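You operate a simulated robot arm through the tools that you are given. There is no shell and no other tool. Be economical: measure what you need, move in short steps, check, and stop when the job is done.

Carry out the task below with a simulated robot arm. There is one attempt and no reset: what you move stays moved.

TASK
On the top of the trough side table, make the orange coil spring and the cleaner beaker change places.
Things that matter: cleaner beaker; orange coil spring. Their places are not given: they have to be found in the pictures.

It is judged by the outcome, as a careful person would: the job done as asked, and still so three seconds after it is handed in. It fails if anything else is knocked over, pushed out of place, dropped, spilled or broken.

THE ROBOT
A 6-joint arm with a two-finger parallel gripper, fixed in place. Base frame: the origin is at the foot of the arm, x ahead of it, y to its left, z up; the work surface is at about z = 0.8. Lengths are in m, angles in degrees, forces in N, time in s.
With the tool pointing down near the work surface it reaches from about 0.26 to 0.68 m from the base axis. Its first joint turns from -66.0 to 66.0 degrees. Payload 2.9 kg.
Tool frame: the origin (TCP) lies between the finger pads and is the grasp point; the fingertips stand 0.03 m ahead of it; z points along the fingers, y is the line along which they close. The gripper opens to 0.11 m. The fingers are 0.02 m wide and 0.01 m thick; the gripper's body (0.048 by 0.112 m) begins 0.055 m behind the TCP.
Orientation is told as [roll, pitch, yaw] about the base's x, y, z axes, in that order, counted from this pose: with the fingers straight down and closing along the base's y, the tool's x points along the base's -x, its y along +y and its z along -z.

THE INTERFACE
- The arm moves only by the tool arm_command. Its argument "motion" is a list of rows, each a list of 3 entries, a list of its own where there are three numbers: the shift along the tool's x, y, z in units of 50 mm (1.0 is 50 mm), then the turn, a rotation vector about the tool's x, y, z in units of 4 degrees (1.0 is 4 degrees), then the finger opening in m, from 0 to 0.11. In form: [[[dx, dy, dz], [rx, ry, rz], jaw], ...]. A call has 1 to 20 rows; each row shifts and turns the commanded pose from where the row before left it, along the tool's axes as they then stand. A call with a number of a shift or a turn outside -1 to 1 is refused whole. A row lasts 0.2 s, in which the tool goes at most 0.05 m and 8.6 degrees; a call with a longer step from one row to the next is refused whole, and so is a gripper value outside its range. A pose out of reach is approached as far as the arm can. The call stops where the force on the tool passes 40 N (or 10 N more than at its start, if that is more) or the arm is blocked; 0.2 s more then pass. The fingers move at their own pace (about 0.108 m/s each) and stop on an object; they squeeze with about 42 N. The grip force told is the motor's: it shows also when the fingers shut on nothing. Time passes only in rows, and 0.2 s behind the last, so rows that do not move let the fingers close. It gives the time, the measured TCP pose, the force on the tool (base axes), the opening and the grip force at its end, in the units of the frame above (readings bear some noise).
- Cameras (640 x 400 px; columns grow to the right, rows downward): "scene" is fixed at [0.0841, 0.4379, 1.3876]; the picture's right is [-0.69, -0.72, 0.00], its down [-0.38, 0.37, -0.85] and it looks along [0.61, -0.59, -0.53] (base axes); focal length 329 px, centre (320, 200). "wrist" rides on the gripper at [-0.036, 0, -0.057] in the tool frame; the picture's right is [0.00, -1.00, 0.00], its down [0.97, 0.00, -0.24] and it looks along [0.24, 0.00, 0.97] (tool axes); focal length 218 px, centre (320, 200).
- grab_frame(camera): a new picture of that camera. No time passes.
- point_at(camera, pixels): for up to 12 pixels [column, row] of the newest picture of that camera ("zoom" is the newest enlarged one), the place [x, y, z] in the base frame of the surface seen there, good to about 0.002 m. No time passes.
- close_up(camera, box): a new picture of the part [left, top, right, bottom] of that camera's present view, enlarged. No time passes.
- sign_off(): hands the job in; it is judged then, once.

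Work in short steps. Measure before you move; look again where a grasp or a placing could have gone wrong, and mend it. You have 80 turns and 38 pictures in all, the two below and enlarged ones among them. Open the gripper and draw the arm clear of the work before you hand the job in, unless the task says otherwise; then end with one line.

The tools are called after "Request:" as a command line: name --argument value ..., lists and objects as JSON in quotes. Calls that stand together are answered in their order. arm_command: Moves the arm, as the interface text tells. Its arguments: {"type":"object","properties":{"motion":{"type":"array","items":{"type":"array"}}},"required":["motion"]} The other tools are called the same way: grab_frame (camera) takes a picture; point_at (camera, pixels) gives the place of the surface under pixels of a picture; close_up (camera, box) takes an enlarged picture of a part of a camera's view; sign_off () hands the job in.

At the start:

```text
time: 0.0
position: [0.4257, -0.0066, 1.0483]
orientation: [0.0, 0.0, 0.0]
contact_force: [-0.4, 0.1, -0.8]
grip_width: 0.11
gripper_force: 0.0
```

scene: 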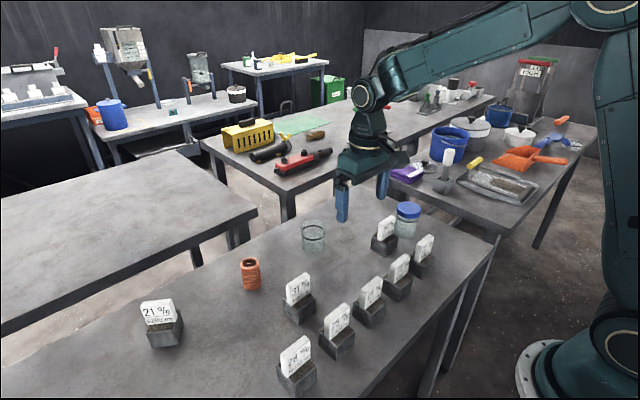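
wrist: 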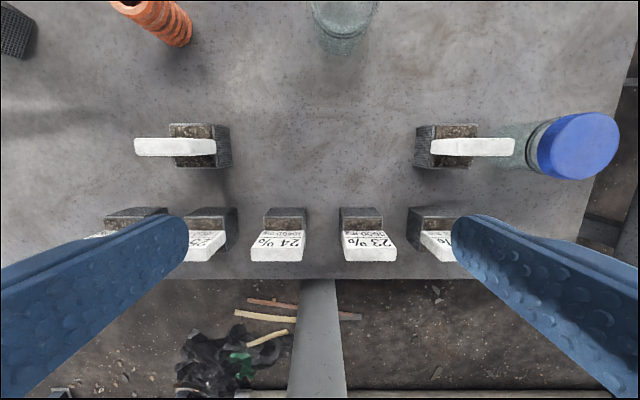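

The scene shows an orange spring at (250,273), an open beaker at (313,236), and a blue-lidded jar at (408,218). I'll enlarge both areas to tell them apart.

Request:
close_up --camera "scene" --box '[220, 180, 460, 330]'

Request:
close_up --camera "wrist" --box '[80, 0, 640, 200]'

```text
2.67 times, centred on (340, 255) of scene
```

zoom: 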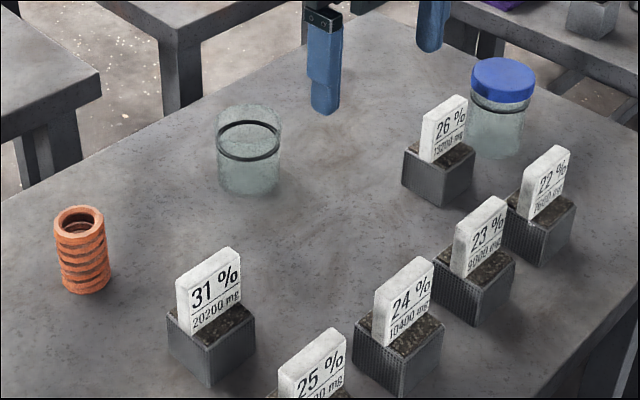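

```text
1.14 times, centred on (360, 100) of wrist
```

zoom: 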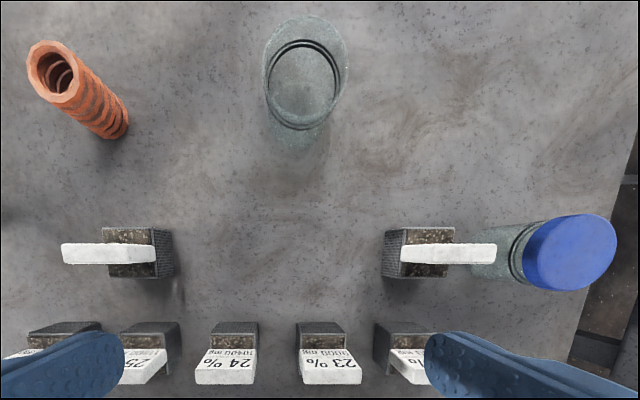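

The open beaker is the likely match, but I want a closer view of both glass vessels and of the rest of the table before I choose.

Request:
close_up --camera "scene" --box '[280, 190, 360, 260]'

Request:
close_up --camera "scene" --box '[365, 190, 445, 260]'

Request:
close_up --camera "scene" --box '[380, 60, 600, 220]'

```text
5.71 times, centred on (320, 225) of scene
```

zoom: 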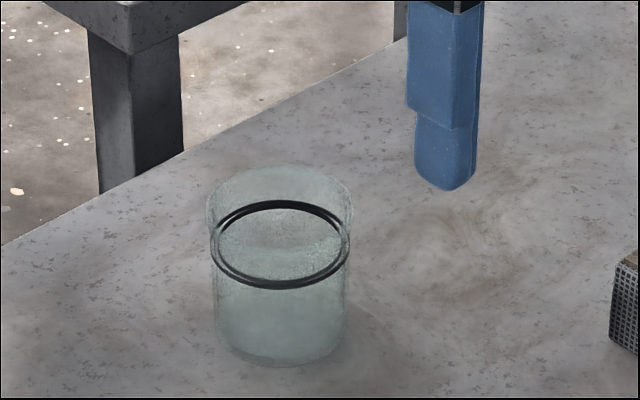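

```text
5.71 times, centred on (405, 225) of scene
```

zoom: 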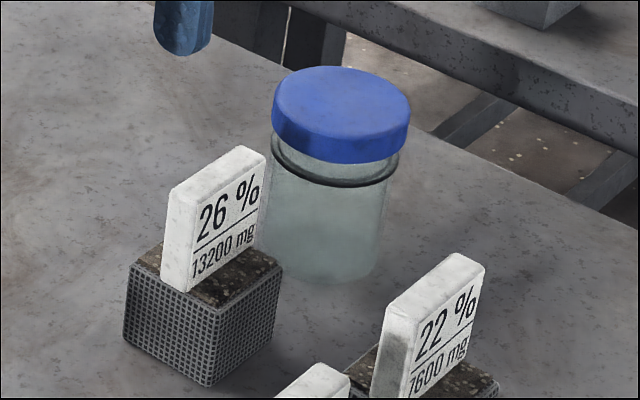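

```text
2.50 times, centred on (490, 140) of scene
```

zoom: 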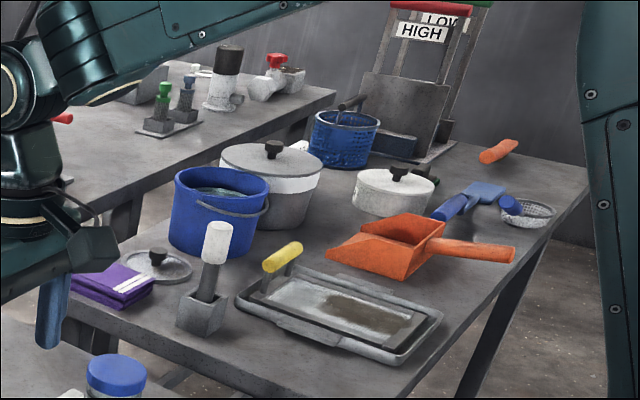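

Both vessels are the same type of glass, one lidded. "Cleaner" may be a comparison, so I'll measure everything and then inspect each one close up with the wrist camera.

Request:
grab_frame --camera "scene"

Request:
point_at --camera "scene" --pixels '[[250, 289], [250, 262], [244, 262], [256, 262], [313, 248], [313, 222], [303, 224], [324, 224], [408, 207], [402, 232], [297, 287], [158, 310]]'

Request:
point_at --camera "wrist" --pixels '[[345, 5], [345, 25], [345, 45], [320, 20], [370, 20], [130, 5], [175, 35], [580, 145], [250, 100], [345, 60]]'

```text
30 pictures are left
```

scene: 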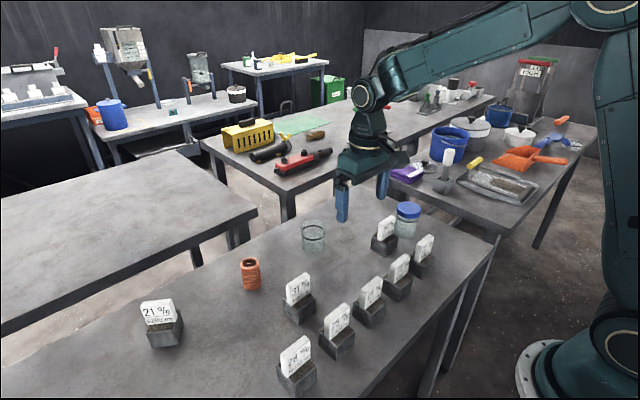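

```text
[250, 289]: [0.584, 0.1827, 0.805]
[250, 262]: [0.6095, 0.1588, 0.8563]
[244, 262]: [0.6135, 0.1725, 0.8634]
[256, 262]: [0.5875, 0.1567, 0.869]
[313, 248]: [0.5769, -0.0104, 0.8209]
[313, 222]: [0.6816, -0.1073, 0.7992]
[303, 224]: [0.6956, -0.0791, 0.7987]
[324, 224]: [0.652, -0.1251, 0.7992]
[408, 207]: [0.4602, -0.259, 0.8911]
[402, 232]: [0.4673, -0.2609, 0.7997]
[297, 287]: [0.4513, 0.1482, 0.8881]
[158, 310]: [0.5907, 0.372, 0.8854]
```

```text
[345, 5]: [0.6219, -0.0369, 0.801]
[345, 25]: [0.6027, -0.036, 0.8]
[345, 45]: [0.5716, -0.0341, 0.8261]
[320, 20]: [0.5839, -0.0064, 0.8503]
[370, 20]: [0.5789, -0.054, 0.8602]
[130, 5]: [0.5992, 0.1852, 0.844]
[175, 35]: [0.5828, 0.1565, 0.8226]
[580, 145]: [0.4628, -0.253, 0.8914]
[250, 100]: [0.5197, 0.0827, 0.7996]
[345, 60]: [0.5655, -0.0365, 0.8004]
```

Open beaker is near (0.60,-0.03), spring near (0.598,0.168), lidded jar near (0.456,-0.257). I'll move above the open beaker to look.

Request:
arm_command --motion '[[[-0.8, -0.12, 0.25], [0, 0, 0], 0.11], [[-0.8, -0.12, 0.25], [0, 0, 0], 0.11], [[-0.8, -0.12, 0.25], [0, 0, 0], 0.11], [[-0.8, -0.12, 0.25], [0, 0, 0], 0.11], [[0, 0, 0], [0, 0, 0], 0.11]]'

Request:
grab_frame --camera "wrist"

```text
time: 1.2
position: [0.583, -0.0286, 0.997]
orientation: [-0.1, 0.0, 0.0]
contact_force: [-0.6, -0.6, -0.1]
grip_width: 0.1103
gripper_force: 0.1
```

```text
29 pictures are left
```

wrist: 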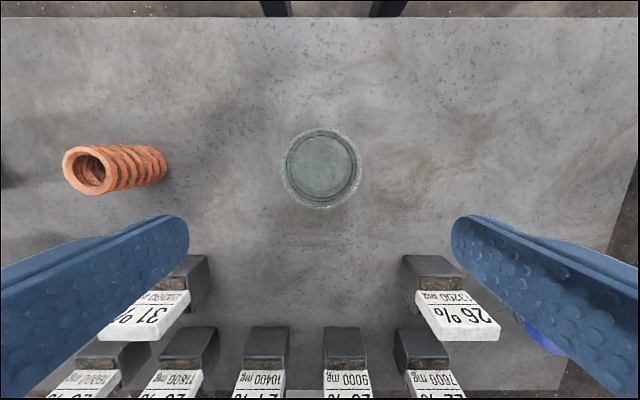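

The open beaker sits at (321,168) in the wrist view and appears empty. I'll enlarge it, and get points on it and the spring.

Request:
point_at --camera "wrist" --pixels '[[321, 168], [286, 168], [357, 168], [321, 131], [321, 206], [90, 150], [70, 170], [88, 190], [110, 170], [163, 165], [130, 150], [150, 187]]'

Request:
close_up --camera "wrist" --box '[240, 110, 400, 210]'

Request:
arm_command --motion '[[[0.6, -0.75, 0], [0, 0, 0], 0.11], [[0.6, -0.75, 0], [0, 0, 0], 0.11], [[0.6, -0.75, 0], [0, 0, 0], 0.11], [[0.6, -0.75, 0], [0, 0, 0], 0.11], [[0.2, -0.75, 0], [0, 0, 0], 0.11], [[0, -0.75, 0], [0, 0, 0], 0.11], [[0, 0, 0], [0, 0, 0], 0.11]]'

Request:
grab_frame --camera "wrist"

```text
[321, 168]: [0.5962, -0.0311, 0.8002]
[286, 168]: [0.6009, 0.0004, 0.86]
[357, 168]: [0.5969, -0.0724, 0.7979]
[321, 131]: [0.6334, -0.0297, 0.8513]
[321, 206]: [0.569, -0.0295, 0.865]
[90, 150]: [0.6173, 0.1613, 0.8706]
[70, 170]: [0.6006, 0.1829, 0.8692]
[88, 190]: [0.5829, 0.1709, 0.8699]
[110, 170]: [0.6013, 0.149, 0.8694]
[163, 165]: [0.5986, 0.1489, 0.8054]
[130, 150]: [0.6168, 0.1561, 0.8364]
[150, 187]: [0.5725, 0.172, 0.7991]
```

```text
4.00 times, centred on (320, 160) of wrist
```

zoom: 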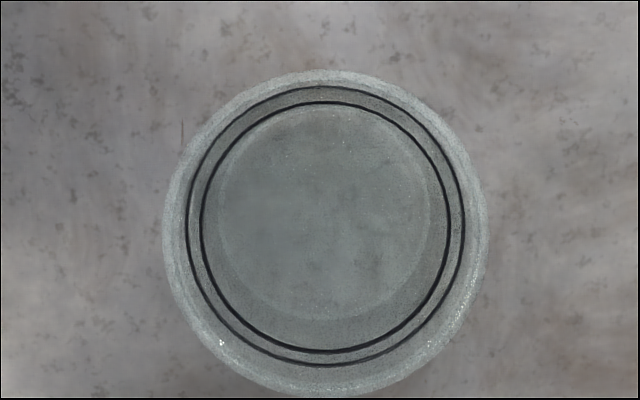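

```text
time: 2.8
position: [0.4556, -0.2523, 0.9983]
orientation: [0.1, 0.0, 0.0]
contact_force: [0.3, 1.4, 0.5]
grip_width: 0.1099
gripper_force: 0.1
```

```text
27 pictures are left
```

wrist: 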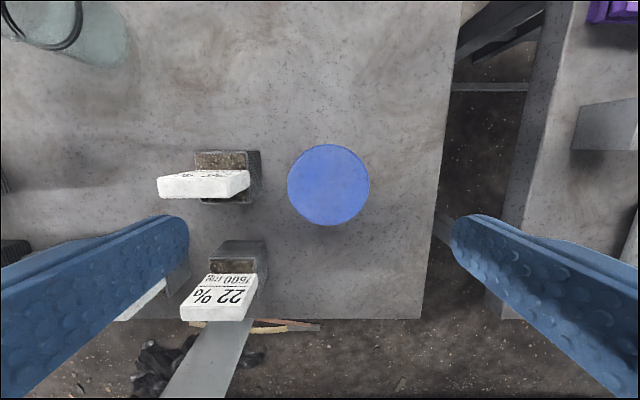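

From above, the jar shows only its lid. I'll tilt the tool for an oblique side view of its glass, then do the same for the open beaker.

Request:
arm_command --motion '[[[0, 0.8, -0.5], [0, 0, 0], 0.11], [[0, 0.8, 0], [0, 0, 0], 0.11], [[0, 0.8, 0], [0, 0, 0], 0.11], [[0, 0.6, 0], [0, 0, 0], 0.11], [[0, 0, 0], [1, 0, 0], 0.11], [[0, 0, 0], [1, 0, 0], 0.11], [[0, 0, 0], [1, 0, 0], 0.11], [[0, 0, 0], [1, 0, 0], 0.11], [[0, 0, 0], [1, 0, 0], 0.11], [[0, 0, 0], [1, 0, 0], 0.11], [[0, 0, 0], [1, 0, 0], 0.11], [[0, 0, 0], [1, 0, 0], 0.11], [[0, 0, 0], [1, 0, 0], 0.11], [[0, 0, 0], [1, 0, 0], 0.11], [[0, 0, 0], [1, 0, 0], 0.11], [[0, 0, 0], [0, 0, 0], 0.11]]'

Request:
grab_frame --camera "wrist"

```text
time: 6.2
position: [0.4542, -0.1049, 1.023]
orientation: [-44.1, 0.0, 0.0]
contact_force: [1.0, -0.4, 0.7]
grip_width: 0.11
gripper_force: 0.2
```

```text
26 pictures are left
```

wrist: 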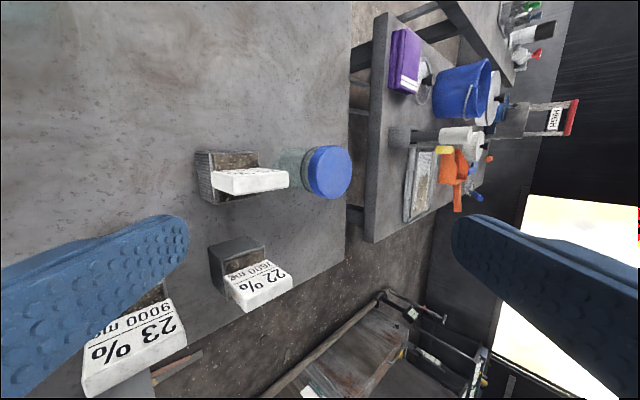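

The 26% card hides the jar's glass. I'll shift forward in x for a clear line of sight.

Request:
arm_command --motion '[[[-0.8, 0, 0], [0, 0, 0], 0.11], [[-0.8, 0, 0], [0, 0, 0], 0.11], [[-0.6, 0, 0.4], [0, 0, 0], 0.11], [[0, 0, 0.5], [0, 0, 0], 0.11], [[0, 0, 0], [0, 0, 0], 0.11]]'

Request:
close_up --camera "wrist" --box '[200, 120, 440, 270]'

```text
time: 7.4
position: [0.5631, -0.1367, 0.9912]
orientation: [-44.0, -0.1, 0.0]
contact_force: [-0.1, 0.2, 0.5]
grip_width: 0.1098
gripper_force: 0.1
```

```text
2.67 times, centred on (320, 195) of wrist
```

zoom: 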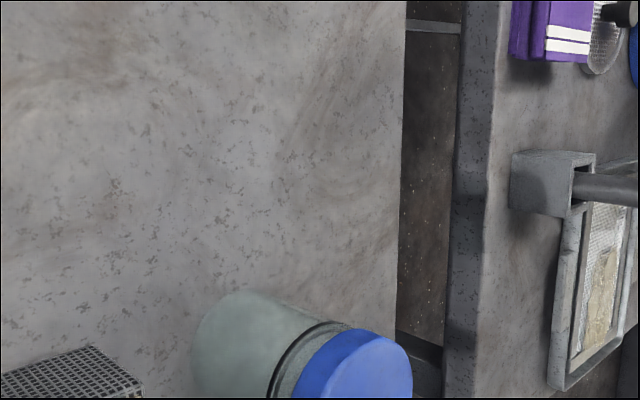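

The jar's glass looks cloudy throughout. I'll take the matching oblique view of the open beaker to compare.

Request:
arm_command --motion '[[[0, 0.6, -0.6], [0, 0, 0], 0.11], [[0, 0.6, -0.6], [0, 0, 0], 0.11], [[0, 0.6, -0.6], [0, 0, 0], 0.11], [[0, 0.6, -0.6], [0, 0, 0], 0.11], [[0, 0.6, -0.6], [0, 0, 0], 0.11], [[0, 0.6, -0.6], [0, 0, 0], 0.11], [[0, 0, 0], [0, 0, 0], 0.11]]'

Request:
close_up --camera "wrist" --box '[200, 100, 440, 250]'

```text
time: 9.0
position: [0.5253, 0.0929, 0.9714]
orientation: [-43.8, -0.1, 0.2]
contact_force: [0.2, -0.3, -0.2]
grip_width: 0.11
gripper_force: 0.1
out of reach, approached as far as the arm can: row 4, 5, 6
```

```text
2.67 times, centred on (320, 175) of wrist
```

zoom: 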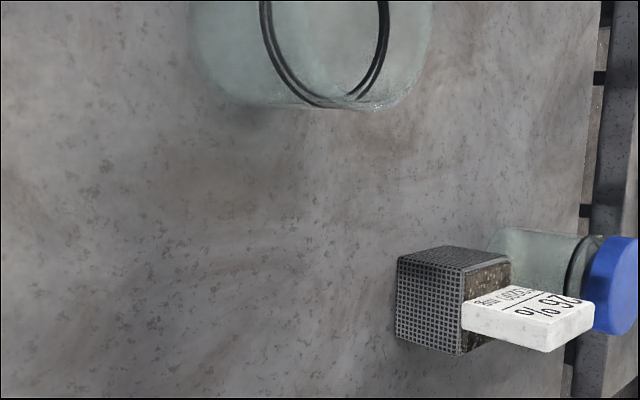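

The open beaker's glass is plainly clearer and you can see through it, while the jar's is milky, so the open beaker is the target. I'll straighten the tool before going to the spring.

Request:
arm_command --motion '[[[0, 0, -0.4], [-1, 0, 0], 0.11], [[0, 0, -0.4], [-1, 0, 0], 0.11], [[0, 0, 0], [-1, 0, 0], 0.11], [[0, 0, 0], [-1, 0, 0], 0.11], [[0, 0, 0], [-1, 0, 0], 0.11], [[0, 0, 0], [-1, 0, 0], 0.11], [[0, 0, 0], [-1, 0, 0], 0.11], [[0, 0, 0], [-1, 0, 0], 0.11], [[0, 0, 0], [-1, 0, 0], 0.11], [[0, 0, 0], [-1, 0, 0], 0.11], [[0, 0, 0], [-1, 0, 0], 0.11], [[0, 0, 0], [0, 0, 0], 0.11]]'

```text
time: 11.6
position: [0.5253, 0.1175, 1.0025]
orientation: [0.2, 0.1, 0.0]
contact_force: [0.4, -0.2, -0.5]
grip_width: 0.1098
gripper_force: 0.0
```

Now upright at (0.525,0.118,1.003). I'll go above the spring at (0.600,0.166) and check the alignment.

Request:
arm_command --motion '[[[-0.75, 0.49, 0], [0, 0, 0], 0.11], [[-0.74, 0.48, 0.5], [0, 0, 0], 0.11], [[0, 0, 0.5], [0, 0, 0], 0.11], [[0, 0, 0], [0, 0, 0], 0.11]]'

Request:
grab_frame --camera "wrist"

```text
refused: row 2 steps farther than a row can; nothing moved
```

```text
23 pictures are left
```

wrist: 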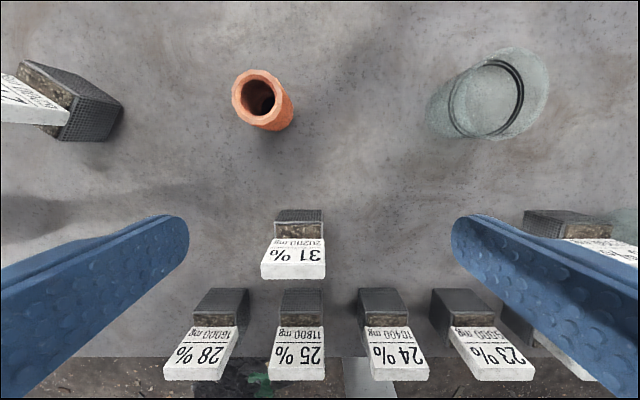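

The step was too long. I'll split it into smaller ones.

Request:
point_at --camera "wrist" --pixels '[[235, 98], [283, 98], [260, 72], [260, 122], [545, 60], [515, 48], [520, 135]]'

Request:
arm_command --motion '[[[-0.5, 0.32, 0], [0, 0, 0], 0.11], [[-0.5, 0.32, 0], [0, 0, 0], 0.11], [[-0.49, 0.32, 0], [0, 0, 0], 0.11], [[0, 0, 0.8], [0, 0, 0], 0.11], [[0, 0, 0], [0, 0, 0], 0.11]]'

Request:
grab_frame --camera "wrist"

```text
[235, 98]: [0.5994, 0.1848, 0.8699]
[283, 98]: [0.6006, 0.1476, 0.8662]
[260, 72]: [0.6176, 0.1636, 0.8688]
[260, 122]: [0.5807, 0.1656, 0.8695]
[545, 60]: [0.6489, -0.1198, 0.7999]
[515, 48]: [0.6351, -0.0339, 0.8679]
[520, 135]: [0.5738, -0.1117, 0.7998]
```

```text
time: 12.8
position: [0.6015, 0.1653, 0.9615]
orientation: [0.0, 0.0, 0.0]
contact_force: [-0.6, -0.3, 0.4]
grip_width: 0.1101
gripper_force: 0.0
```

```text
22 pictures are left
```

wrist: 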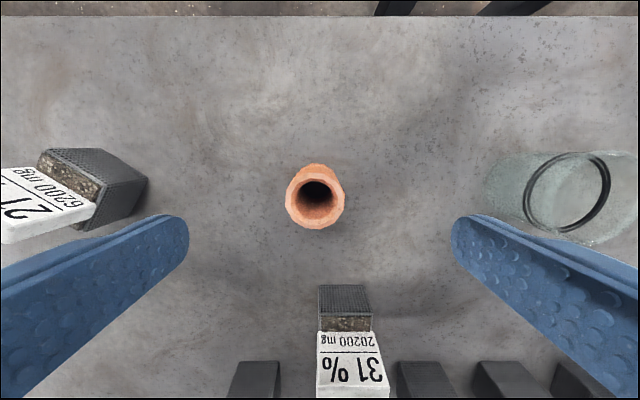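

The spring is centred between the fingers at (0.600,0.166). I'll descend to z≈0.84 and close.

Request:
arm_command --motion '[[[0, 0, 0.8], [0, 0, 0], 0.11], [[0, 0, 0.8], [0, 0, 0], 0.11], [[0, 0, 0.8], [0, 0, 0], 0.11], [[0, 0, 0], [0, 0, 0], 0.11], [[0, 0, 0], [0, 0, 0], 0.0], [[0, 0, 0], [0, 0, 0], 0.0], [[0, 0, 0], [0, 0, 0], 0.0], [[0, 0, 0], [0, 0, 0], 0.0]]'

```text
time: 14.6
position: [0.6015, 0.1656, 0.8417]
orientation: [0.1, 0.0, -0.1]
contact_force: [-0.5, 1.2, -0.1]
grip_width: 0.0454
gripper_force: 42.1
```

Held at 0.045 width. I'll lift, carry it to the free spot (0.53,0.066) and set it down there.

Request:
arm_command --motion '[[[0, 0, -0.5], [0, 0, 0], 0.0], [[0, 0, -0.75], [0, 0, 0], 0.0], [[0, 0, -0.75], [0, 0, 0], 0.0], [[0.36, -0.5, 0], [0, 0, 0], 0.0], [[0.36, -0.5, 0], [0, 0, 0], 0.0], [[0.36, -0.5, 0], [0, 0, 0], 0.0], [[0.35, -0.5, 0], [0, 0, 0], 0.0], [[0, 0, 0], [0, 0, 0], 0.0]]'

Request:
grab_frame --camera "wrist"

```text
time: 16.4
position: [0.5304, 0.0647, 0.943]
orientation: [0.0, -0.1, 0.0]
contact_force: [0.4, -0.5, -0.1]
grip_width: 0.0001
gripper_force: 37.4
```

```text
21 pictures are left
```

wrist: 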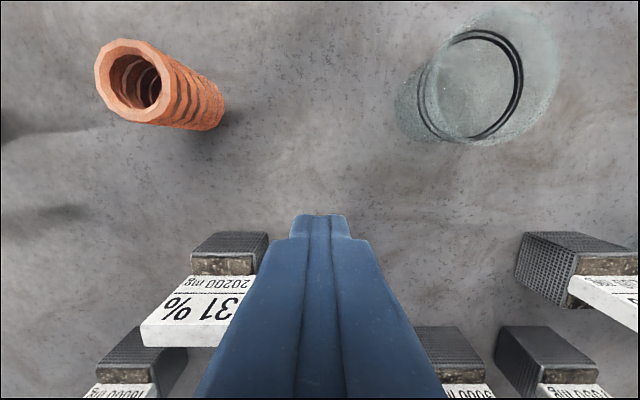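

The spring slipped out and is still standing. I'll check where it is now.

Request:
point_at --camera "wrist" --pixels '[[98, 82], [166, 82], [130, 42], [138, 120], [160, 88], [222, 110], [180, 118]]'

Request:
close_up --camera "wrist" --box '[60, 10, 300, 160]'

Request:
close_up --camera "scene" --box '[210, 240, 290, 300]'

```text
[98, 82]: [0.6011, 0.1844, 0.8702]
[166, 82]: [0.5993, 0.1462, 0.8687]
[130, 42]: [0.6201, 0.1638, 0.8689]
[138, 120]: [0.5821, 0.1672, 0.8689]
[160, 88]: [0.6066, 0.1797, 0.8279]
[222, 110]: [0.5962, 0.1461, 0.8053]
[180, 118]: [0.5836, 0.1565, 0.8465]
```

```text
2.67 times, centred on (180, 85) of wrist
```

zoom: 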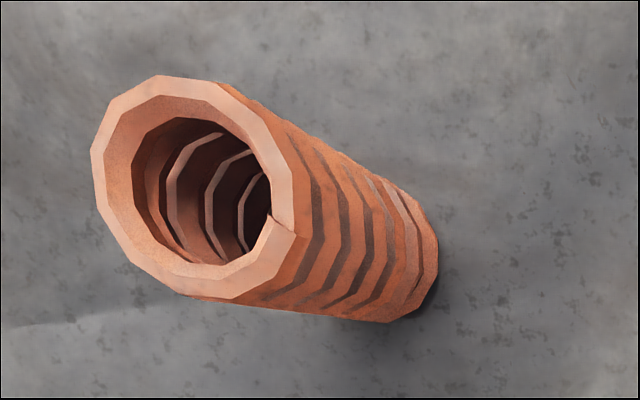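

```text
6.67 times, centred on (250, 270) of scene
```

zoom: 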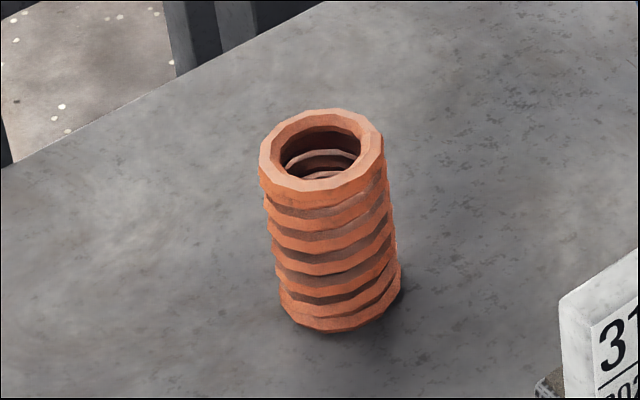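

The spring stands upright, unmoved at (0.600,0.165). I'll go back, grip slightly lower (z≈0.836), lift very slowly and read the width after each step.

Request:
arm_command --motion '[[[-0.35, 0.5, -0.2], [0, 0, 0], 0.11], [[-0.35, 0.5, 0], [0, 0, 0], 0.11], [[-0.35, 0.5, 0], [0, 0, 0], 0.11], [[-0.35, 0.51, 0], [0, 0, 0], 0.11], [[0, 0, 0.6], [0, 0, 0], 0.11], [[0, 0, 0.6], [0, 0, 0], 0.11], [[0, 0, 0.6], [0, 0, 0], 0.11], [[0, 0, 0.52], [0, 0, 0], 0.11], [[0, 0, 0], [0, 0, 0], 0.11], [[0, 0, 0], [0, 0, 0], 0.0], [[0, 0, 0], [0, 0, 0], 0.0], [[0, 0, 0], [0, 0, 0], 0.0], [[0, 0, 0], [0, 0, 0], 0.0]]'

Request:
arm_command --motion '[[[0, 0, -0.05], [0, 0, 0], 0.0], [[0, 0, -0.05], [0, 0, 0], 0.0], [[0, 0, -0.05], [0, 0, 0], 0.0], [[0, 0, -0.05], [0, 0, 0], 0.0], [[0, 0, 0], [0, 0, 0], 0.0]]'

Request:
close_up --camera "scene" --box '[170, 200, 330, 300]'

```text
time: 19.2
position: [0.5997, 0.1672, 0.8364]
orientation: [-0.1, 0.0, 0.0]
contact_force: [0.4, 0.2, -0.1]
grip_width: 0.0452
gripper_force: 42.9
```

```text
time: 20.4
position: [0.5989, 0.1649, 0.8468]
orientation: [0.0, 0.0, 0.1]
contact_force: [-0.4, 0.3, -0.7]
grip_width: 0.0457
gripper_force: 41.9
```

```text
4.00 times, centred on (250, 250) of scene
```

zoom: 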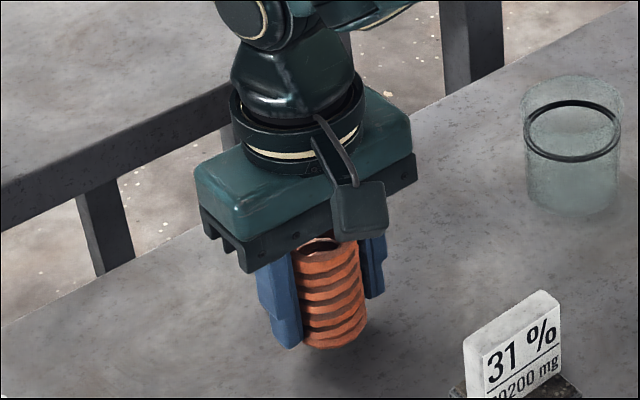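

The spring seems to be rising with the fingers, with a shadow below it. I'll keep lifting gently and check again.

Request:
arm_command --motion '[[[0, 0, -0.1], [0, 0, 0], 0.0], [[0, 0, -0.1], [0, 0, 0], 0.0], [[0, 0, -0.1], [0, 0, 0], 0.0], [[0, 0, -0.1], [0, 0, 0], 0.0], [[0, 0, 0], [0, 0, 0], 0.0]]'

Request:
close_up --camera "scene" --box '[170, 200, 330, 300]'

```text
time: 21.6
position: [0.5986, 0.1657, 0.866]
orientation: [0.1, -0.1, -0.1]
contact_force: [1.0, -0.2, -1.3]
grip_width: 0.0454
gripper_force: 41.7
```

```text
4.00 times, centred on (250, 250) of scene
```

zoom: 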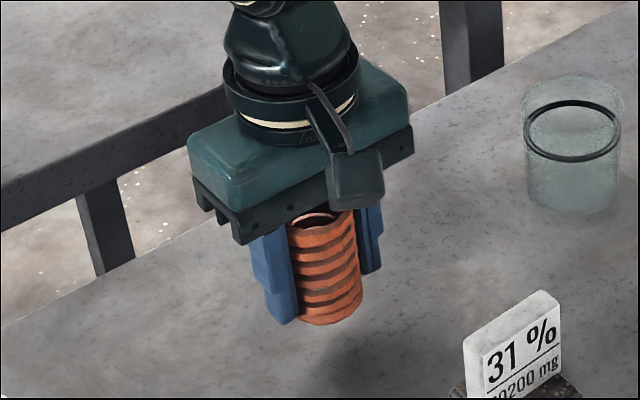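

The slow lift holds. I'll carry it at low speed to the temporary spot (0.53,0.066).

Request:
arm_command --motion '[[[0.05, -0.08, 0], [0, 0, 0], 0.0], [[0.1, -0.15, 0], [0, 0, 0], 0.0], [[0.1, -0.15, 0], [0, 0, 0], 0.0], [[0.1, -0.15, 0], [0, 0, 0], 0.0], [[0.1, -0.15, 0], [0, 0, 0], 0.0], [[0.1, -0.15, 0], [0, 0, 0], 0.0], [[0.1, -0.15, 0], [0, 0, 0], 0.0], [[0.1, -0.15, 0], [0, 0, 0], 0.0], [[0.1, -0.15, 0], [0, 0, 0], 0.0], [[0.1, -0.15, 0], [0, 0, 0], 0.0], [[0.1, -0.15, 0], [0, 0, 0], 0.0], [[0.1, -0.15, 0], [0, 0, 0], 0.0], [[0.1, -0.15, 0], [0, 0, 0], 0.0], [[0.1, -0.12, 0], [0, 0, 0], 0.0], [[0.03, 0, 0], [0, 0, 0], 0.0], [[0, 0, 0], [0, 0, 0], 0.0]]'

Request:
close_up --camera "scene" --box '[210, 200, 370, 300]'

```text
time: 25.0
position: [0.5305, 0.0662, 0.8668]
orientation: [0.0, 0.0, -0.2]
contact_force: [0.3, 0.6, -1.1]
grip_width: 0.0456
gripper_force: 42.6
```

```text
4.00 times, centred on (290, 250) of scene
```

zoom: 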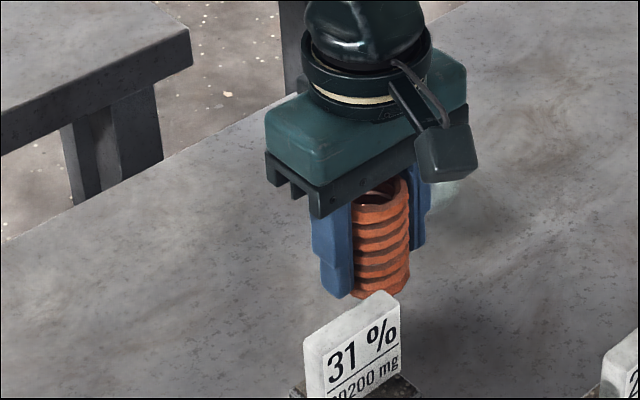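

Still held. I'll lower it to z≈0.837, release and back up.

Request:
arm_command --motion '[[[0, 0, 0.1], [0, 0, 0], 0.0], [[0, 0, 0.15], [0, 0, 0], 0.0], [[0, 0, 0.15], [0, 0, 0], 0.0], [[0, 0, 0.1], [0, 0, 0], 0.0], [[0, 0, 0.06], [0, 0, 0], 0.0], [[0, 0, 0.03], [0, 0, 0], 0.0], [[0, 0, 0], [0, 0, 0], 0.0]]'

Request:
arm_command --motion '[[[0, 0, 0], [0, 0, 0], 0.06], [[0, 0, 0], [0, 0, 0], 0.1], [[0, 0, 0], [0, 0, 0], 0.1], [[0, 0, -0.4], [0, 0, 0], 0.1], [[0, 0, -0.7], [0, 0, 0], 0.1], [[0, 0, -0.8], [0, 0, 0], 0.1], [[0, 0, -0.8], [0, 0, 0], 0.1], [[-0.4, -0.6, 0], [0, 0, 0], 0.11], [[-0.4, -0.6, 0], [0, 0, 0], 0.11], [[-0.4, -0.6, 0], [0, 0, 0], 0.11], [[-0.2, -0.13, 0], [0, 0, 0], 0.11], [[0, 0, 0], [0, 0, 0], 0.11]]'

Request:
grab_frame --camera "wrist"

```text
time: 26.6
position: [0.53, 0.0666, 0.8379]
orientation: [0.1, -0.1, 0.0]
contact_force: [-5.5, -0.6, 14.4]
grip_width: 0.0456
gripper_force: 42.6
```

```text
time: 29.2
position: [0.6015, -0.0299, 0.9709]
orientation: [0.0, -0.1, 0.0]
contact_force: [0.7, 0.9, 0.3]
grip_width: 0.1098
gripper_force: 0.0
```

```text
15 pictures are left
```

wrist: 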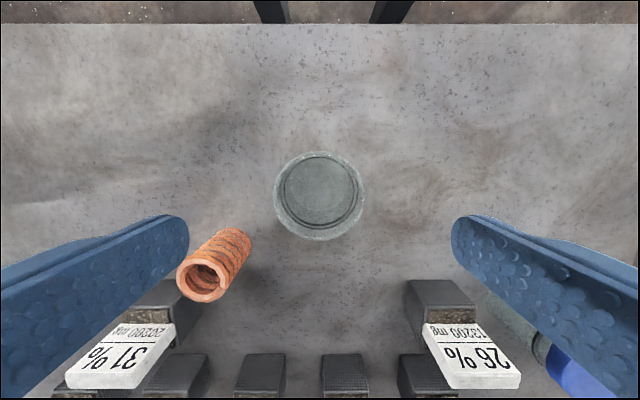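

The spring is standing at the temporary spot, and the beaker is at (320,195) in the wrist view. I'll measure the beaker's rim, and the spring.

Request:
point_at --camera "wrist" --pixels '[[276, 193], [363, 193], [320, 154], [320, 238], [318, 190], [279, 200], [360, 200], [203, 265], [180, 278], [222, 280], [203, 298]]'

```text
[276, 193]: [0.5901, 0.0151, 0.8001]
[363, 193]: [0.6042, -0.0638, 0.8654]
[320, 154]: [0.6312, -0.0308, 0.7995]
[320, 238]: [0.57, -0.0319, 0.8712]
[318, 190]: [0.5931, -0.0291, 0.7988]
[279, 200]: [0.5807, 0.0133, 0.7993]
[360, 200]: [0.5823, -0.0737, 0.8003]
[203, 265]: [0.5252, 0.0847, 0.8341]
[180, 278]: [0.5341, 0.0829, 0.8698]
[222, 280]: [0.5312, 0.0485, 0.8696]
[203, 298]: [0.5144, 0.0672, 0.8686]
```

Beaker centre ≈(0.602,-0.032), about 65 mm across, rim at 0.872. I'll descend to z≈0.84 and close.

Request:
arm_command --motion '[[[0, -0.04, 0.7], [0, 0, 0], 0.11], [[0, 0, 0.7], [0, 0, 0], 0.11], [[0, 0, 0.7], [0, 0, 0], 0.11], [[0, 0, 0.5], [0, 0, 0], 0.11], [[0, 0, 0], [0, 0, 0], 0.11], [[0, 0, 0], [0, 0, 0], 0.0], [[0, 0, 0], [0, 0, 0], 0.0], [[0, 0, 0], [0, 0, 0], 0.0], [[0, 0, 0], [0, 0, 0], 0.0]]'

Request:
arm_command --motion '[[[0, 0, -0.05], [0, 0, 0], 0.0], [[0, 0, -0.08], [0, 0, 0], 0.0], [[0, 0, -0.1], [0, 0, 0], 0.0], [[0, 0, -0.1], [0, 0, 0], 0.0], [[0, 0, -0.1], [0, 0, 0], 0.0], [[0, 0, -0.1], [0, 0, 0], 0.0], [[0, 0, -0.05], [0, 0, 0], 0.0], [[0, 0, 0], [0, 0, 0], 0.0]]'

Request:
close_up --camera "scene" --box '[230, 180, 390, 280]'

```text
time: 31.2
position: [0.6008, -0.0306, 0.8417]
orientation: [-0.1, 0.1, 0.0]
contact_force: [-0.5, 0.0, -1.1]
grip_width: 0.0677
gripper_force: 42.0
```

```text
time: 33.0
position: [0.5991, -0.0319, 0.8708]
orientation: [0.1, 0.0, 0.0]
contact_force: [0.4, 0.4, -0.7]
grip_width: 0.0677
gripper_force: 42.3
```

```text
4.00 times, centred on (310, 230) of scene
```

zoom: 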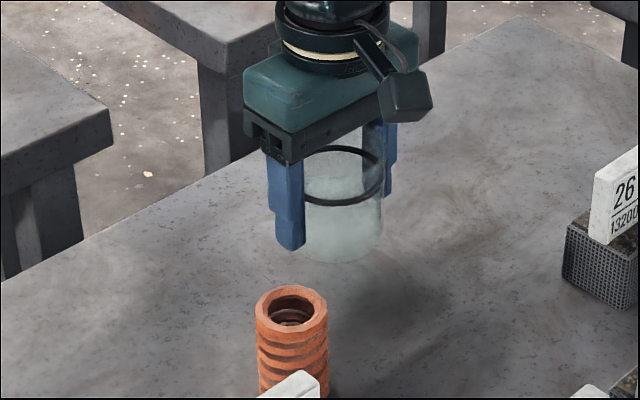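

The beaker is held. I'll carry it slowly along y to 0.166 at x≈0.60, which clears the spring by about 15 mm.

Request:
arm_command --motion '[[[0, 0.1, 0], [0, 0, 0], 0.0], [[0, 0.2, 0], [0, 0, 0], 0.0], [[0, 0.22, 0], [0, 0, 0], 0.0], [[0, 0.22, 0], [0, 0, 0], 0.0], [[0, 0.22, 0], [0, 0, 0], 0.0], [[0, 0.22, 0], [0, 0, 0], 0.0], [[0, 0.22, 0], [0, 0, 0], 0.0], [[0, 0.22, 0], [0, 0, 0], 0.0], [[0, 0.22, 0], [0, 0, 0], 0.0], [[0, 0.22, 0], [0, 0, 0], 0.0], [[0, 0.22, 0], [0, 0, 0], 0.0], [[0, 0.22, 0], [0, 0, 0], 0.0], [[0, 0.22, 0], [0, 0, 0], 0.0], [[0, 0.22, 0], [0, 0, 0], 0.0], [[0, 0.22, 0], [0, 0, 0], 0.0], [[0, 0.22, 0], [0, 0, 0], 0.0], [[0, 0.22, 0], [0, 0, 0], 0.0], [[0, 0.22, 0], [0, 0, 0], 0.0], [[0, 0.12, 0], [0, 0, 0], 0.0], [[0, 0, 0], [0, 0, 0], 0.0]]'

Request:
arm_command --motion '[[[0, 0, 0.1], [0, 0, 0], 0.0], [[0, 0, 0.15], [0, 0, 0], 0.0], [[0, 0, 0.15], [0, 0, 0], 0.0], [[0, 0, 0.1], [0, 0, 0], 0.0], [[0, 0, 0.04], [0, 0, 0], 0.0], [[0, 0, 0], [0, 0, 0], 0.0]]'

Request:
close_up --camera "scene" --box '[170, 200, 330, 300]'

```text
time: 37.2
position: [0.5992, 0.1657, 0.8708]
orientation: [0.0, 0.0, -0.1]
contact_force: [0.1, 0.0, -0.6]
grip_width: 0.0675
gripper_force: 42.2
```

```text
time: 38.6
position: [0.5987, 0.1648, 0.843]
orientation: [0.0, 0.0, 0.0]
contact_force: [-0.5, 0.3, -0.5]
grip_width: 0.0674
gripper_force: 41.8
```

```text
4.00 times, centred on (250, 250) of scene
```

zoom: 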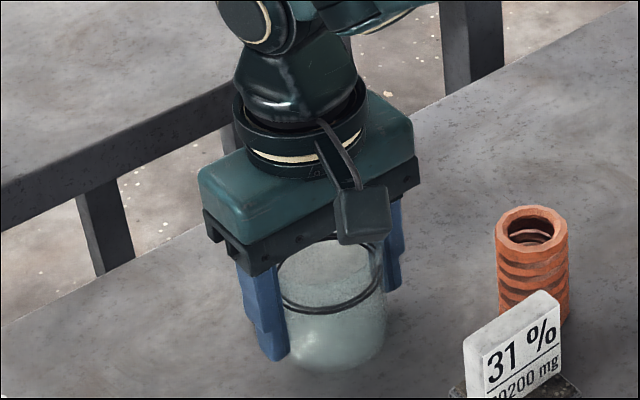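

It's within about 1 mm of the table. I'll touch it down, release, rise and go over the spring.

Request:
arm_command --motion '[[[0, 0, 0.03], [0, 0, 0], 0.0], [[0, 0, 0], [0, 0, 0], 0.08], [[0, 0, 0], [0, 0, 0], 0.11], [[0, 0, 0], [0, 0, 0], 0.11], [[0, 0, -0.3], [0, 0, 0], 0.11], [[0, 0, -0.6], [0, 0, 0], 0.11], [[0, 0, -0.8], [0, 0, 0], 0.11], [[0, 0, -0.8], [0, 0, 0], 0.11], [[0.35, -0.5, 0], [0, 0, 0], 0.11], [[0.35, -0.5, 0], [0, 0, 0], 0.11], [[0.35, -0.5, 0], [0, 0, 0], 0.11], [[0.31, -0.48, 0], [0, 0, 0], 0.11], [[0, 0, 0], [0, 0, 0], 0.11]]'

Request:
grab_frame --camera "wrist"

```text
time: 41.4
position: [0.5299, 0.0649, 0.9673]
orientation: [0.0, 0.0, 0.0]
contact_force: [-0.4, 0.1, -0.2]
grip_width: 0.1099
gripper_force: 0.0
```

```text
12 pictures are left
```

wrist: 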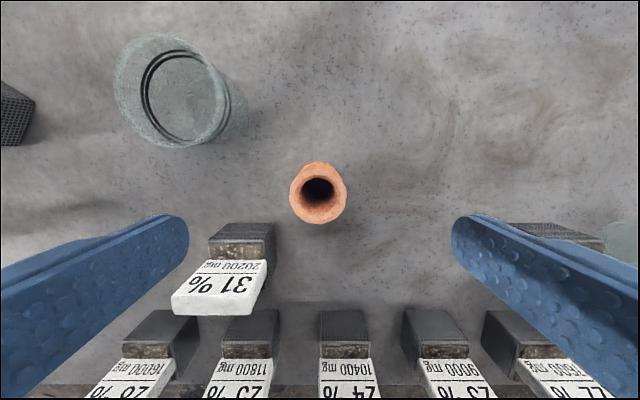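

The beaker stands in the spring's old place. I'll descend onto the spring with the fingers part open (0.08), grip, and lift slowly.

Request:
arm_command --motion '[[[0, 0.02, 0.6], [0, 0, 0], 0.08], [[0, 0, 0.7], [0, 0, 0], 0.08], [[0, 0, 0.7], [0, 0, 0], 0.08], [[0, 0, 0.61], [0, 0, 0], 0.08], [[0, 0, 0], [0, 0, 0], 0.08], [[0, 0, 0], [0, 0, 0], 0.0], [[0, 0, 0], [0, 0, 0], 0.0], [[0, 0, 0], [0, 0, 0], 0.0], [[0, 0, 0], [0, 0, 0], 0.0]]'

Request:
arm_command --motion '[[[0, 0, -0.05], [0, 0, 0], 0.0], [[0, 0, -0.05], [0, 0, 0], 0.0], [[0, 0, -0.1], [0, 0, 0], 0.0], [[0, 0, -0.1], [0, 0, 0], 0.0], [[0, 0, -0.1], [0, 0, 0], 0.0], [[0, 0, -0.1], [0, 0, 0], 0.0], [[0, 0, -0.05], [0, 0, 0], 0.0], [[0, 0, 0], [0, 0, 0], 0.0]]'

Request:
close_up --camera "scene" --box '[210, 200, 370, 300]'

```text
time: 43.4
position: [0.5299, 0.0669, 0.8372]
orientation: [0.0, -0.1, 0.0]
contact_force: [-0.2, 0.5, -0.8]
grip_width: 0.0457
gripper_force: 41.7
```

```text
time: 45.2
position: [0.5308, 0.0666, 0.8651]
orientation: [0.0, 0.0, -0.1]
contact_force: [0.5, 0.6, -1.6]
grip_width: 0.0457
gripper_force: 41.6
```

```text
4.00 times, centred on (290, 250) of scene
```

zoom: 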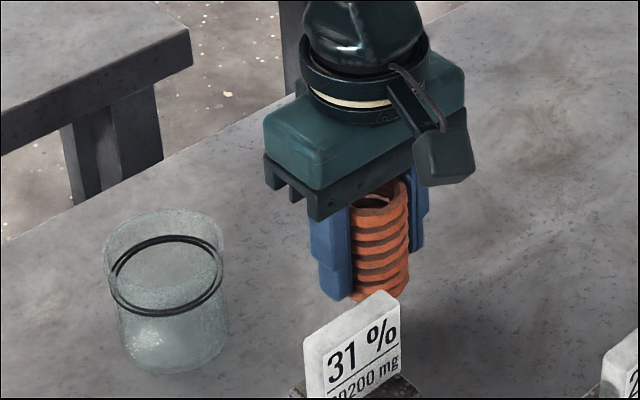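

The spring is held. I'll carry it slowly to (0.601,-0.032).

Request:
arm_command --motion '[[[-0.05, -0.07, 0], [0, 0, 0], 0.0], [[-0.1, -0.14, 0], [0, 0, 0], 0.0], [[-0.1, -0.14, 0], [0, 0, 0], 0.0], [[-0.1, -0.14, 0], [0, 0, 0], 0.0], [[-0.1, -0.14, 0], [0, 0, 0], 0.0], [[-0.1, -0.14, 0], [0, 0, 0], 0.0], [[-0.1, -0.14, 0], [0, 0, 0], 0.0], [[-0.1, -0.14, 0], [0, 0, 0], 0.0], [[-0.1, -0.14, 0], [0, 0, 0], 0.0], [[-0.1, -0.14, 0], [0, 0, 0], 0.0], [[-0.1, -0.14, 0], [0, 0, 0], 0.0], [[-0.1, -0.14, 0], [0, 0, 0], 0.0], [[-0.1, -0.14, 0], [0, 0, 0], 0.0], [[-0.1, -0.14, 0], [0, 0, 0], 0.0], [[-0.05, -0.07, 0], [0, 0, 0], 0.0], [[0, 0, 0], [0, 0, 0], 0.0]]'

Request:
arm_command --motion '[[[0, 0, 0.1], [0, 0, 0], 0.0], [[0, 0, 0.15], [0, 0, 0], 0.0], [[0, 0, 0.15], [0, 0, 0], 0.0], [[0, 0, 0.1], [0, 0, 0], 0.0], [[0, 0, 0.04], [0, 0, 0], 0.0], [[0, 0, 0], [0, 0, 0], 0.0]]'

Request:
close_up --camera "scene" --box '[230, 180, 390, 280]'

```text
time: 48.6
position: [0.601, -0.0315, 0.8635]
orientation: [0.1, 0.0, 0.0]
contact_force: [-0.2, -1.0, -1.4]
grip_width: 0.0457
gripper_force: 42.2
```

```text
time: 50.0
position: [0.6021, -0.0314, 0.8378]
orientation: [0.1, 0.0, 0.0]
contact_force: [-3.2, 1.2, 11.9]
grip_width: 0.0457
gripper_force: 42.2
```

```text
4.00 times, centred on (310, 230) of scene
```

zoom: 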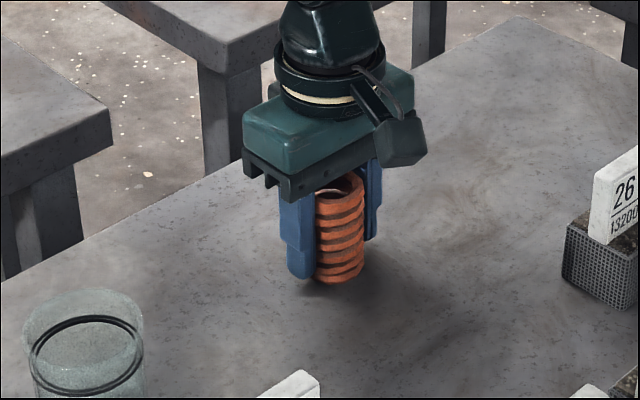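

The spring is on the table (about 12 N contact). I'll release it, rise and draw the arm clear.

Request:
arm_command --motion '[[[0, 0, 0], [0, 0, 0], 0.06], [[0, 0, 0], [0, 0, 0], 0.11], [[0, 0, 0], [0, 0, 0], 0.11], [[0, 0, -0.4], [0, 0, 0], 0.11], [[0, 0, -0.7], [0, 0, 0], 0.11], [[0, 0, -0.8], [0, 0, 0], 0.11], [[0, 0, -0.8], [0, 0, 0], 0.11], [[0, 0, -0.8], [0, 0, 0], 0.11], [[0.7, 0, -0.5], [0, 0, 0], 0.11], [[0.8, 0, 0], [0, 0, 0], 0.11], [[0.8, 0, 0], [0, 0, 0], 0.11], [[0.8, 0, 0], [0, 0, 0], 0.11], [[0, 0, 0], [0, 0, 0], 0.11]]'

Request:
grab_frame --camera "wrist"

Request:
grab_frame --camera "scene"

Request:
point_at --camera "wrist" --pixels '[[345, 12], [345, 28], [140, 20]]'

```text
time: 52.8
position: [0.4456, -0.0326, 1.0382]
orientation: [0.0, 0.0, 0.0]
contact_force: [0.5, -0.3, -0.2]
grip_width: 0.1102
gripper_force: 0.0
```

```text
9 pictures are left
```

wrist: 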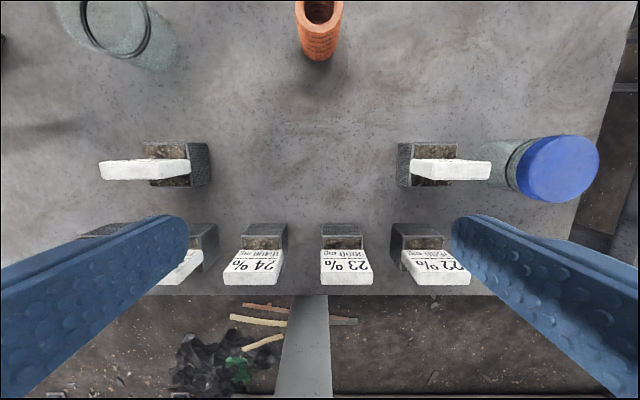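

```text
8 pictures are left
```

scene: 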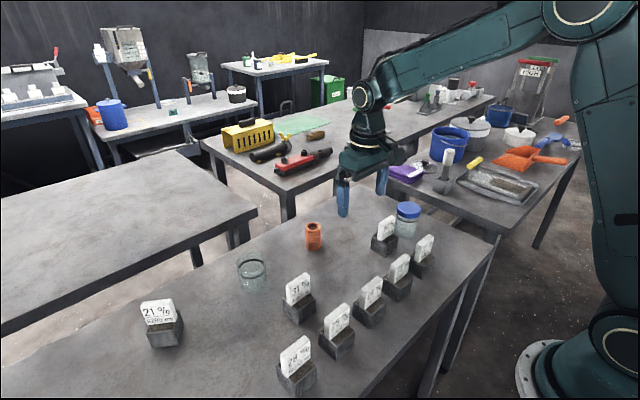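

```text
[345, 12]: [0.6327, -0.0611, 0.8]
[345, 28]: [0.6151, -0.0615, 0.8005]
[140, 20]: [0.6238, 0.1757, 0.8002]
```

The spring at (314,236) and the beaker at (251,273) have changed places. Both stand upright, nothing else has moved, and the arm is clear with the gripper open. I'm handing the job in.

Request:
sign_off

```text
The job is handed in.
```

The orange coil spring and the open, clearer glass beaker have changed places; I took the open beaker, not the cloudier blue-lidded one, as the "cleaner beaker", and the spring slipped once on the first lift but stayed standing.
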